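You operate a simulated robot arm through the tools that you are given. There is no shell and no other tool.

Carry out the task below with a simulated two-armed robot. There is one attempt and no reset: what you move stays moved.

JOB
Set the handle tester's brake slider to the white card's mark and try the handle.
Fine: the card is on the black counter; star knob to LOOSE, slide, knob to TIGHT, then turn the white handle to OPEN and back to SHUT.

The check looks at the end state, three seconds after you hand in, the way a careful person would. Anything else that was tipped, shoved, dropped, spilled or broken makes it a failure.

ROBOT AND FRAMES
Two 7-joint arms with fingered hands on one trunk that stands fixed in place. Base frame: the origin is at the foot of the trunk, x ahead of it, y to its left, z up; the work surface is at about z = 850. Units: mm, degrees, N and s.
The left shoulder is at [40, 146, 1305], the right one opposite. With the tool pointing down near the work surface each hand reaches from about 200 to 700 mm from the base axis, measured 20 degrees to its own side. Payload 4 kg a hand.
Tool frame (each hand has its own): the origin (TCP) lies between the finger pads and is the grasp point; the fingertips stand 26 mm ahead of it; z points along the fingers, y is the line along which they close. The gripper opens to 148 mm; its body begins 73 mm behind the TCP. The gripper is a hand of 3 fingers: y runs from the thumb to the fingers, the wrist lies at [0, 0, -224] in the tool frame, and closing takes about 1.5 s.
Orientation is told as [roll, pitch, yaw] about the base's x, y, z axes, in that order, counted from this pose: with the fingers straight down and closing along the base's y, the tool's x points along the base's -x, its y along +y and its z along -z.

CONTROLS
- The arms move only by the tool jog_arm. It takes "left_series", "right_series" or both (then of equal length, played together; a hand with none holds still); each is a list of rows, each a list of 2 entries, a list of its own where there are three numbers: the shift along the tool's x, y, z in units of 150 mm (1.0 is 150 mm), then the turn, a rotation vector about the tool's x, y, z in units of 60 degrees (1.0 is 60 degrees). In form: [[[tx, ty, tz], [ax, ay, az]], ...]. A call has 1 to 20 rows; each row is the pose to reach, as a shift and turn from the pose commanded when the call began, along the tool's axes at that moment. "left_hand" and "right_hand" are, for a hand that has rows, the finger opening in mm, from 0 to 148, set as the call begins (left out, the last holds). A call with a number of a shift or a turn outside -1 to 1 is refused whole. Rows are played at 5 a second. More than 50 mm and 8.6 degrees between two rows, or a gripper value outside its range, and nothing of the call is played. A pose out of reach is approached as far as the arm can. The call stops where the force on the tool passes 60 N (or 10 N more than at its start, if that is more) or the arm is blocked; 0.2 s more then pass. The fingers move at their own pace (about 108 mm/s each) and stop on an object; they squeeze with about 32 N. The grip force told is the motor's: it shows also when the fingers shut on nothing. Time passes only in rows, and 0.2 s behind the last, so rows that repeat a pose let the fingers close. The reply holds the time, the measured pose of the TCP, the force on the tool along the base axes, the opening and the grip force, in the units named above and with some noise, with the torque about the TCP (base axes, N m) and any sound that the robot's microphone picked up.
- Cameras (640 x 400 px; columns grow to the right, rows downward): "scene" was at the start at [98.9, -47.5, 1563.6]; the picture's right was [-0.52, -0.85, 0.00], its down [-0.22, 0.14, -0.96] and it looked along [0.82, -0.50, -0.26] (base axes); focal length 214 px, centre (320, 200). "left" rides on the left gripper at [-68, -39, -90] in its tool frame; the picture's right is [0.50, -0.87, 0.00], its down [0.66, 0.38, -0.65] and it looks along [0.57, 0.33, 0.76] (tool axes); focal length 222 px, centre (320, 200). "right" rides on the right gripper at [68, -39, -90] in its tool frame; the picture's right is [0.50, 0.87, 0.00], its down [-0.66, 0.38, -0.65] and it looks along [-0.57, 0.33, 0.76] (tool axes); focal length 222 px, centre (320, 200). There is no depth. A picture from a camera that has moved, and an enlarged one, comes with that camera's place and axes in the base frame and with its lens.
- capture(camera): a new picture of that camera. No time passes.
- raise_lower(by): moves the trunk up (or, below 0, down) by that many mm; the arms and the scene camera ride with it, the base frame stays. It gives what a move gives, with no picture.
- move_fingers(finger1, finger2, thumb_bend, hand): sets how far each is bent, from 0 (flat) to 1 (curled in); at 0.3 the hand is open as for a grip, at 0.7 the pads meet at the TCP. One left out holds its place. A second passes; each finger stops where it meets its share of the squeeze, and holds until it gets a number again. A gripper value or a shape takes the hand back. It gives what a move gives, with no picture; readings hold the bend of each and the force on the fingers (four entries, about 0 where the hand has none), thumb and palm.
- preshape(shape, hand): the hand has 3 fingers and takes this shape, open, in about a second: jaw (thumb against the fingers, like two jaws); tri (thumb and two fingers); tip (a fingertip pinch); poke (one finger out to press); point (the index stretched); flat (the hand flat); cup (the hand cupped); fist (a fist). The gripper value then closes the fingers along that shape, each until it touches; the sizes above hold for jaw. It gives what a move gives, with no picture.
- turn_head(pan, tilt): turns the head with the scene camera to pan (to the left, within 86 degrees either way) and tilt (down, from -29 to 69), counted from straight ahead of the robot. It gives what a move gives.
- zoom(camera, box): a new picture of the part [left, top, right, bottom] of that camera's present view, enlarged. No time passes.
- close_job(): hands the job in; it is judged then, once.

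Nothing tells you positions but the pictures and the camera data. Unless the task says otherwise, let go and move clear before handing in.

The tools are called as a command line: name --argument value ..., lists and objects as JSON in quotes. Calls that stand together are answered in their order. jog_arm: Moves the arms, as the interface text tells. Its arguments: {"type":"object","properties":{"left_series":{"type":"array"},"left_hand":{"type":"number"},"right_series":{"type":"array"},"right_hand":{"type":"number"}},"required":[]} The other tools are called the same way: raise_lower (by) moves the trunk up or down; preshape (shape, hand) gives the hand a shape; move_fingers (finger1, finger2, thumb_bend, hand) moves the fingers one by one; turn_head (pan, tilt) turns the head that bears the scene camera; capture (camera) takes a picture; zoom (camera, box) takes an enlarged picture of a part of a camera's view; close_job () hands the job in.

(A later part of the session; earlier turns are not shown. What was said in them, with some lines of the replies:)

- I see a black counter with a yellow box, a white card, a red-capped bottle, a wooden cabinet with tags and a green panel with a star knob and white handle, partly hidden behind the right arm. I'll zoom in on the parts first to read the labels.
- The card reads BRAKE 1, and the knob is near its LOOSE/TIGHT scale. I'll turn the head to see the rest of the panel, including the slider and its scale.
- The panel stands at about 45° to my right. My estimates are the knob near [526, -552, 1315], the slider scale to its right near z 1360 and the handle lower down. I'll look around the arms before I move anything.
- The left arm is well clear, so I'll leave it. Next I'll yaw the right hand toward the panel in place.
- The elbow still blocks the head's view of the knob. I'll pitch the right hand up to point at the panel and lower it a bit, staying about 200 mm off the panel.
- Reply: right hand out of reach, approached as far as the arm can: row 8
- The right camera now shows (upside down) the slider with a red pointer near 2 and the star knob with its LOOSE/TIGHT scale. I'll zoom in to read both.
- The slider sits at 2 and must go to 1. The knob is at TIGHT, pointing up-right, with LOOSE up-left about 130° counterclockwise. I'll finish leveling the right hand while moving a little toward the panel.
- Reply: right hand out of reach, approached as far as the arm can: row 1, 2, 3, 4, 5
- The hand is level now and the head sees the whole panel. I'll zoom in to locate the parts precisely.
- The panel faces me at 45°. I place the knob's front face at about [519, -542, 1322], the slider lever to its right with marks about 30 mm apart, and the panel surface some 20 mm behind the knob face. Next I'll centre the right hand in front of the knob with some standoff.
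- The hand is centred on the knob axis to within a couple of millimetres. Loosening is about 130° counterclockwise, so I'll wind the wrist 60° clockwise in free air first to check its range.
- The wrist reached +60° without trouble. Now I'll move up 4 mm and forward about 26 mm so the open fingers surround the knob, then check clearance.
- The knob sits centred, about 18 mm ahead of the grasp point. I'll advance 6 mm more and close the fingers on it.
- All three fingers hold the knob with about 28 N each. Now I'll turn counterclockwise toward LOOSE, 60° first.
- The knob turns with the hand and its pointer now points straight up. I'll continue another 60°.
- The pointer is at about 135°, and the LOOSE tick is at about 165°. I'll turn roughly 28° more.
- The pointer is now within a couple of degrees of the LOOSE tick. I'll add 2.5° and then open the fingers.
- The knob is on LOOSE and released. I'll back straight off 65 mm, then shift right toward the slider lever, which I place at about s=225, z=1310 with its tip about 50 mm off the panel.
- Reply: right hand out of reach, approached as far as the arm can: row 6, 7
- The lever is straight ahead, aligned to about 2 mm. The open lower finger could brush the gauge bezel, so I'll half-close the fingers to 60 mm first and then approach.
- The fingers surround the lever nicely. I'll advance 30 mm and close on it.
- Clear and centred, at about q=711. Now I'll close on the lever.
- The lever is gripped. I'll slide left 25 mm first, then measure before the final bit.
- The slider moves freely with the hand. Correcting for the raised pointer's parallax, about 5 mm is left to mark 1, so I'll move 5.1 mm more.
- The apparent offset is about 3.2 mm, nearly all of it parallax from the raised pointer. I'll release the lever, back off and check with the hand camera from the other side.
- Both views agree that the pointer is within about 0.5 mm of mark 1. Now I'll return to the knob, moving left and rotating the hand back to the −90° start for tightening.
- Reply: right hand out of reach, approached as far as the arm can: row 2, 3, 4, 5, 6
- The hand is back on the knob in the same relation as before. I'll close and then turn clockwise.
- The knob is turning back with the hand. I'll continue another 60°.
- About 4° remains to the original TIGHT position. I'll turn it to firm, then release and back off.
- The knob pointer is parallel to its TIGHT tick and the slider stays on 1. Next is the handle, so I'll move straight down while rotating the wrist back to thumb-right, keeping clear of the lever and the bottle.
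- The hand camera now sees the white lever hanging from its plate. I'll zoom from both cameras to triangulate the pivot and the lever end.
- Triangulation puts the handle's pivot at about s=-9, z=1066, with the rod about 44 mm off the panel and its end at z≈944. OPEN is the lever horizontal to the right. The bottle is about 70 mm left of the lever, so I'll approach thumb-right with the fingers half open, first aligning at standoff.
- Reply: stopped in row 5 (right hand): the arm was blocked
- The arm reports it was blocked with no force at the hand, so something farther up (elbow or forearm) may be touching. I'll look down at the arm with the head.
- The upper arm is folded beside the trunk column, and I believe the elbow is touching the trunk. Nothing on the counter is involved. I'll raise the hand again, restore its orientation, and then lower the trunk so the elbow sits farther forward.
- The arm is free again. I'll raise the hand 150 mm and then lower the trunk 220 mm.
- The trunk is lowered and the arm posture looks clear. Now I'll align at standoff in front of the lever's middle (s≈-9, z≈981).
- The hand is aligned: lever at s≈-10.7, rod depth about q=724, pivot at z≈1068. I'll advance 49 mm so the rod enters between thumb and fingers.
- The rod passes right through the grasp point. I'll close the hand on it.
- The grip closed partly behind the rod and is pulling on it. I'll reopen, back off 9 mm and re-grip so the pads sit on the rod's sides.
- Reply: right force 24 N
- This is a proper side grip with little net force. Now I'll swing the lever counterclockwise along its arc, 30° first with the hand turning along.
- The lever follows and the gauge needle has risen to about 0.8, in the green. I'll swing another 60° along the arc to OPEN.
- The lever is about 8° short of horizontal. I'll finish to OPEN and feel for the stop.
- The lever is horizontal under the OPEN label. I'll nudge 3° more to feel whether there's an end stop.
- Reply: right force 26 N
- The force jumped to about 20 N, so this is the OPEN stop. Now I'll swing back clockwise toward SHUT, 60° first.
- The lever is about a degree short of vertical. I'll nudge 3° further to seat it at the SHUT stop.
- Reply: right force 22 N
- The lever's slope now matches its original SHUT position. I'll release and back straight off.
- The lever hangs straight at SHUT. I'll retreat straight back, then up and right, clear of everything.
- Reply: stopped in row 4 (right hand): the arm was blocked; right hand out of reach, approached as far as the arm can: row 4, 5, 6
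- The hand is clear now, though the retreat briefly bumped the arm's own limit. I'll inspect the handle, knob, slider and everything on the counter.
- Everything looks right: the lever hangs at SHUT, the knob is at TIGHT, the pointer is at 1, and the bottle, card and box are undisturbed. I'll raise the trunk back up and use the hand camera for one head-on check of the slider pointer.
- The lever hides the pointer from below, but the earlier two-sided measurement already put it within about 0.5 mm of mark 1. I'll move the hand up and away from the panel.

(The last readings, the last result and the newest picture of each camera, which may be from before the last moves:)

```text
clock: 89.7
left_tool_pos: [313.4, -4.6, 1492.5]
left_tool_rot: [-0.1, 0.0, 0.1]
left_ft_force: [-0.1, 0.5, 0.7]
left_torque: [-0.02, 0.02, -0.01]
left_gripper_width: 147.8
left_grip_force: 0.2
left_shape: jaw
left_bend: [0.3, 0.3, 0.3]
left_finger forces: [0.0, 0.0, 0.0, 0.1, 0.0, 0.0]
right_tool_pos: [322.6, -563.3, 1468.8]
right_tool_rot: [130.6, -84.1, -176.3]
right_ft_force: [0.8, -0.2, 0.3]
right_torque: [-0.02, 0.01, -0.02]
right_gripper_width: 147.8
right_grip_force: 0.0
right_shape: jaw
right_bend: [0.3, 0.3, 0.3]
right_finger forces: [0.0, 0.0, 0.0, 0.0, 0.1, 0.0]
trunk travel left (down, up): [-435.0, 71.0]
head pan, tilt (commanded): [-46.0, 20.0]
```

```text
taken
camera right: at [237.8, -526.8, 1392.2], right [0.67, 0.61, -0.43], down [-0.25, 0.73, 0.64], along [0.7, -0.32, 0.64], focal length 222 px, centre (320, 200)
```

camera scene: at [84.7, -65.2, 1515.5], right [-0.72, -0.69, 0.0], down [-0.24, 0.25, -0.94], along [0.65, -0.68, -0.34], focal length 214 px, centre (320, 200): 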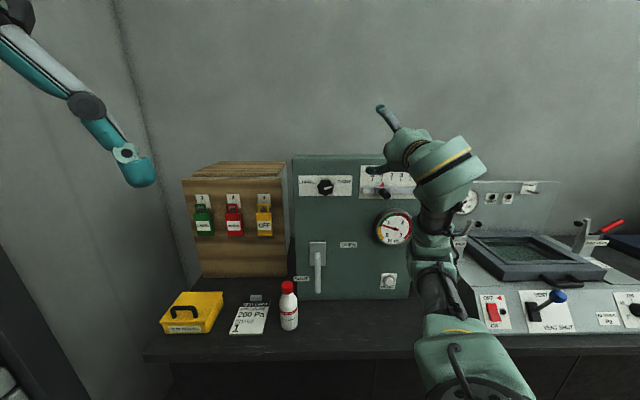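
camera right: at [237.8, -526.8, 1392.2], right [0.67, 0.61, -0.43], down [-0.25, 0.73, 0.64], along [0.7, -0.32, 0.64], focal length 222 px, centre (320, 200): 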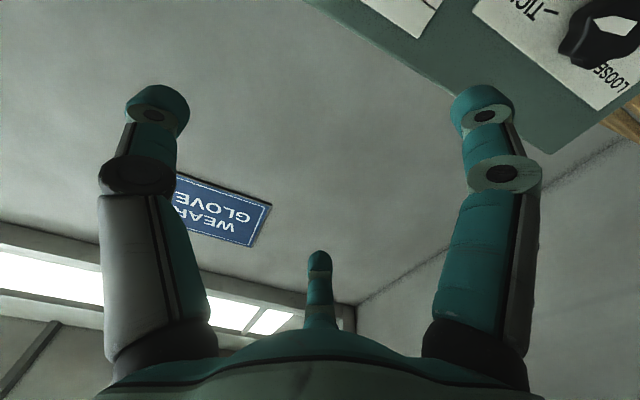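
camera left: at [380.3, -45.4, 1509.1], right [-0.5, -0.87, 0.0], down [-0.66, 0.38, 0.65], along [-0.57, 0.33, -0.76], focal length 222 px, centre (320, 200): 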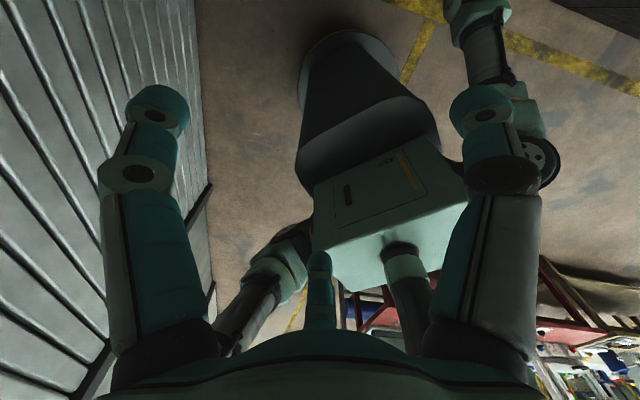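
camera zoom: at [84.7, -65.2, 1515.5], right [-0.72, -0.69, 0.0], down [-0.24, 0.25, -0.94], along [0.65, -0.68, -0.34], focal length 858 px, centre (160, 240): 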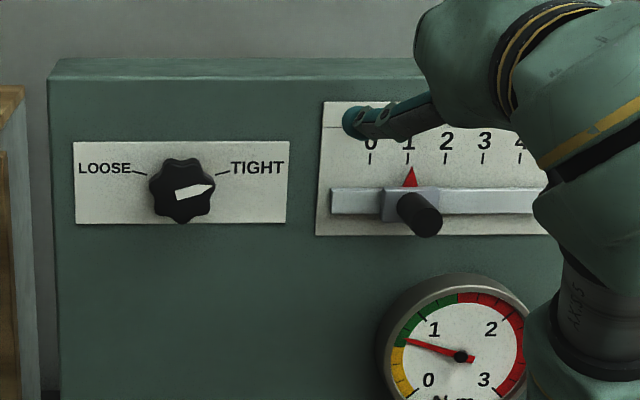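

All is clear and in place. Since there's free space up here, I'll tip the hand down so its camera sees the slider pointer nearly head-on for a final check.

jog_arm --right_series '[[[0, 0, 0], [0, 0.12, 0]], [[0, 0, 0], [0, 0.24, 0]], [[0, 0, 0], [0, 0.36, 0]], [[0, 0, 0], [0, 0.48, 0]], [[0, 0, 0], [0, 0.6, 0]], [[0, 0, 0], [0, 0.68, 0]], [[0, 0, 0], [0, 0.68, 0]]]'

capture --camera "right"

capture --camera "scene"

```text
clock: 91.3
left_tool_pos: [313.7, -5.1, 1491.2]
left_tool_rot: [-0.1, 0.1, 0.0]
left_ft_force: [-0.3, 0.4, -0.7]
left_torque: [0.02, 0.01, 0.01]
left_gripper_width: 148.1
left_grip_force: 0.0
left_shape: jaw
left_bend: [0.3, 0.3, 0.3]
left_finger forces: [0.0, 0.0, 0.1, 0.1, 0.0, 0.0]
right_tool_pos: [353.1, -621.0, 1442.0]
right_tool_rot: [7.2, -52.9, -51.4]
right_ft_force: [0.9, 0.1, -0.5]
right_torque: [-0.04, -0.01, 0.0]
right_gripper_width: 147.9
right_grip_force: 0.0
right_shape: jaw
right_bend: [0.3, 0.3, 0.3]
right_finger forces: [0.0, 0.0, 0.0, 0.0, 0.0, 0.0]
right hand out of reach, approached as far as the arm can: row 4, 5, 6, 7
trunk travel left (down, up): [-435.0, 71.0]
head pan, tilt (commanded): [-46.0, 20.0]
```

```text
taken
camera right: at [246.0, -569.8, 1440.3], right [0.43, 0.84, -0.33], down [0.13, 0.31, 0.94], along [0.89, -0.45, 0.02], focal length 222 px, centre (320, 200)
```

right: 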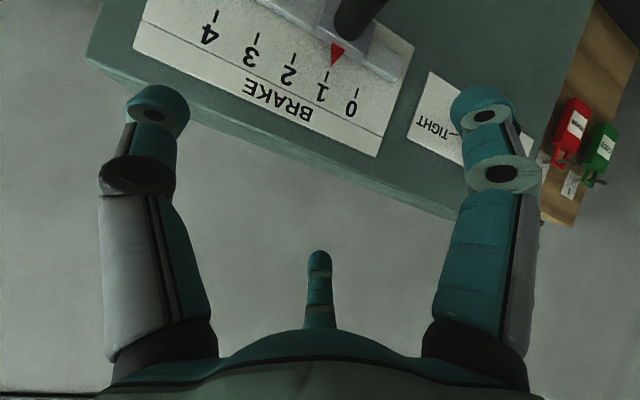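

```text
taken
camera scene: at [85.9, -65.6, 1515.5], right [-0.72, -0.69, 0.0], down [-0.24, 0.25, -0.94], along [0.65, -0.68, -0.34], focal length 214 px, centre (320, 200)
```

scene: 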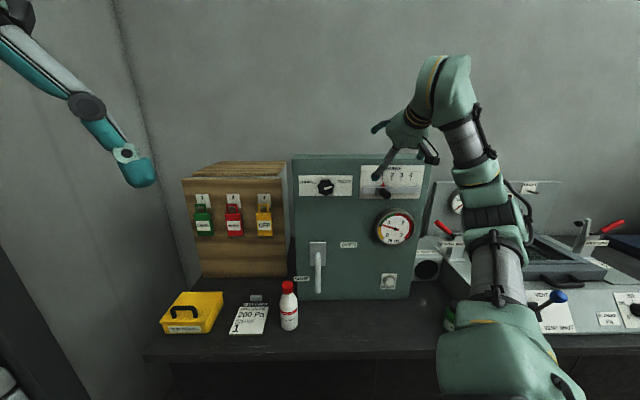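

zoom --camera "right" --box '[260, 20, 420, 120]'

```text
4.00 times, centred on (340, 70) of right
camera zoom: at [246.0, -569.8, 1440.3], right [0.43, 0.84, -0.33], down [0.13, 0.31, 0.94], along [0.89, -0.45, 0.02], focal length 888 px, centre (240, 720)
```

zoom: 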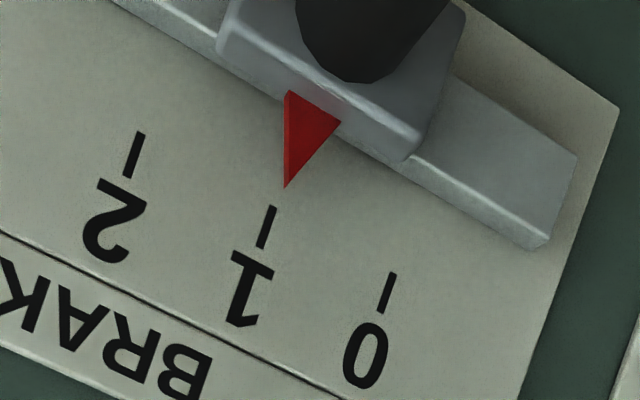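

The head-on view confirms the pointer sits within about 0.5 mm of mark 1. I'll take one last look at the scene for the handle and the surrounding items before handing in.

zoom --camera "scene" --box '[270, 150, 470, 310]'

zoom --camera "scene" --box '[140, 150, 400, 350]'

turn_head --pan -75 --tilt 25

capture --camera "scene"

```text
2.50 times, centred on (370, 230) of scene
camera zoom: at [85.9, -65.6, 1515.5], right [-0.72, -0.69, 0.0], down [-0.24, 0.25, -0.94], along [0.65, -0.68, -0.34], focal length 536 px, centre (195, 125)
```

zoom: 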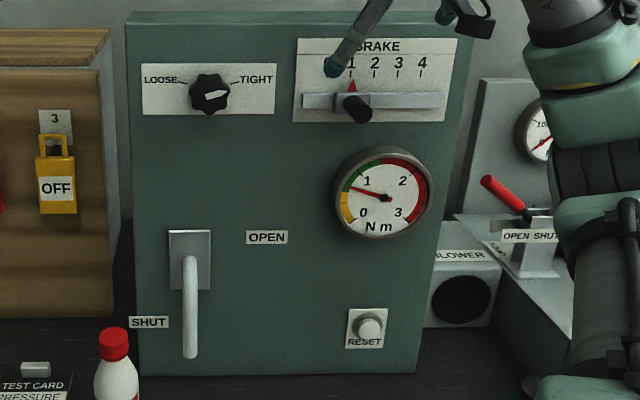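

```text
2.00 times, centred on (270, 250) of scene
camera zoom: at [85.9, -65.6, 1515.5], right [-0.72, -0.69, 0.0], down [-0.24, 0.25, -0.94], along [0.65, -0.68, -0.34], focal length 429 px, centre (420, 100)
```

zoom: 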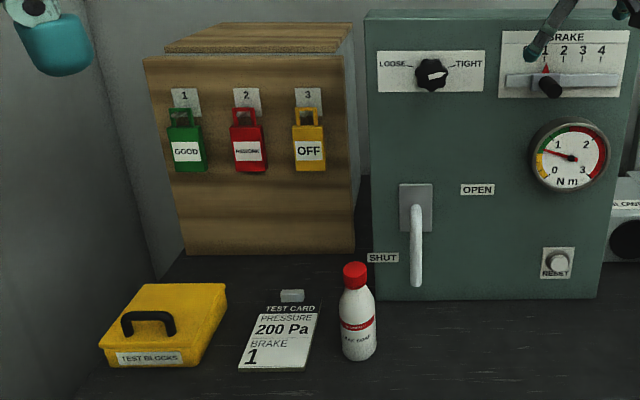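

```text
clock: 92.2
left_tool_pos: [313.1, -6.5, 1491.6]
left_tool_rot: [0.0, 0.0, 0.0]
left_ft_force: [-0.9, 0.5, 0.4]
left_torque: [0.01, 0.01, 0.0]
left_gripper_width: 148.0
left_grip_force: 0.1
left_shape: jaw
left_bend: [0.3, 0.3, 0.3]
left_finger forces: [0.0, 0.1, 0.0, 0.0, 0.1, 0.0]
right_tool_pos: [351.5, -622.0, 1443.2]
right_tool_rot: [7.4, -53.1, -51.6]
right_ft_force: [0.1, -0.5, 0.5]
right_torque: [0.04, 0.01, -0.01]
right_gripper_width: 147.8
right_grip_force: 0.0
right_shape: jaw
right_bend: [0.3, 0.3, 0.3]
right_finger forces: [0.0, 0.0, 0.0, 0.0, 0.1, 0.1]
trunk travel left (down, up): [-435.0, 71.0]
head pan, tilt (commanded): [-75.0, 25.0]
```

```text
taken
camera scene: at [42.8, -87.8, 1507.5], right [-0.97, -0.26, 0.0], down [-0.11, 0.41, -0.91], along [0.24, -0.88, -0.42], focal length 214 px, centre (320, 200)
```

scene: 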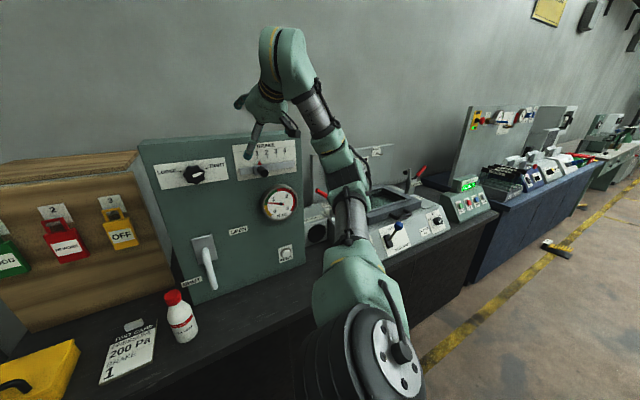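

The end state: slider pointer on BRAKE 1, star knob on TIGHT, white handle back at SHUT after reaching the OPEN stop, and both hands free and clear. The bottle, card and box are where they were, so I'm handing in.

close_job

```text
The job is handed in.
```

I set the brake slider to mark 1, as the white card says, and tried the handle. It went to OPEN and back to SHUT.

- **Star knob:** I turned it to LOOSE before sliding and back to TIGHT afterwards. Its pointer lines up with the TIGHT tick.
- **Slider:** it sits within about 0.5 mm of mark 1, checked from three camera angles.
- **Handle:** it turned until it met the stop at OPEN, then came back and hangs straight at SHUT. The torque gauge still shows about 0.75 N m, in its green band.
- **Surroundings:** the leak-soap bottle, the card and the yellow box look undisturbed in the last pictures. The small green bottle at the right of the counter was hidden behind the arm by then. It was standing when I last saw it, shortly before the end.

The right arm was blocked twice while working near the handle. The first time I think its elbow was touching the robot's trunk. The second was while backing off the handle, and I didn't confirm the cause. No force showed at the hand either time. I lowered the trunk to reach the handle and left it 40 mm below where it started. Both hands were empty and clear when I handed in.
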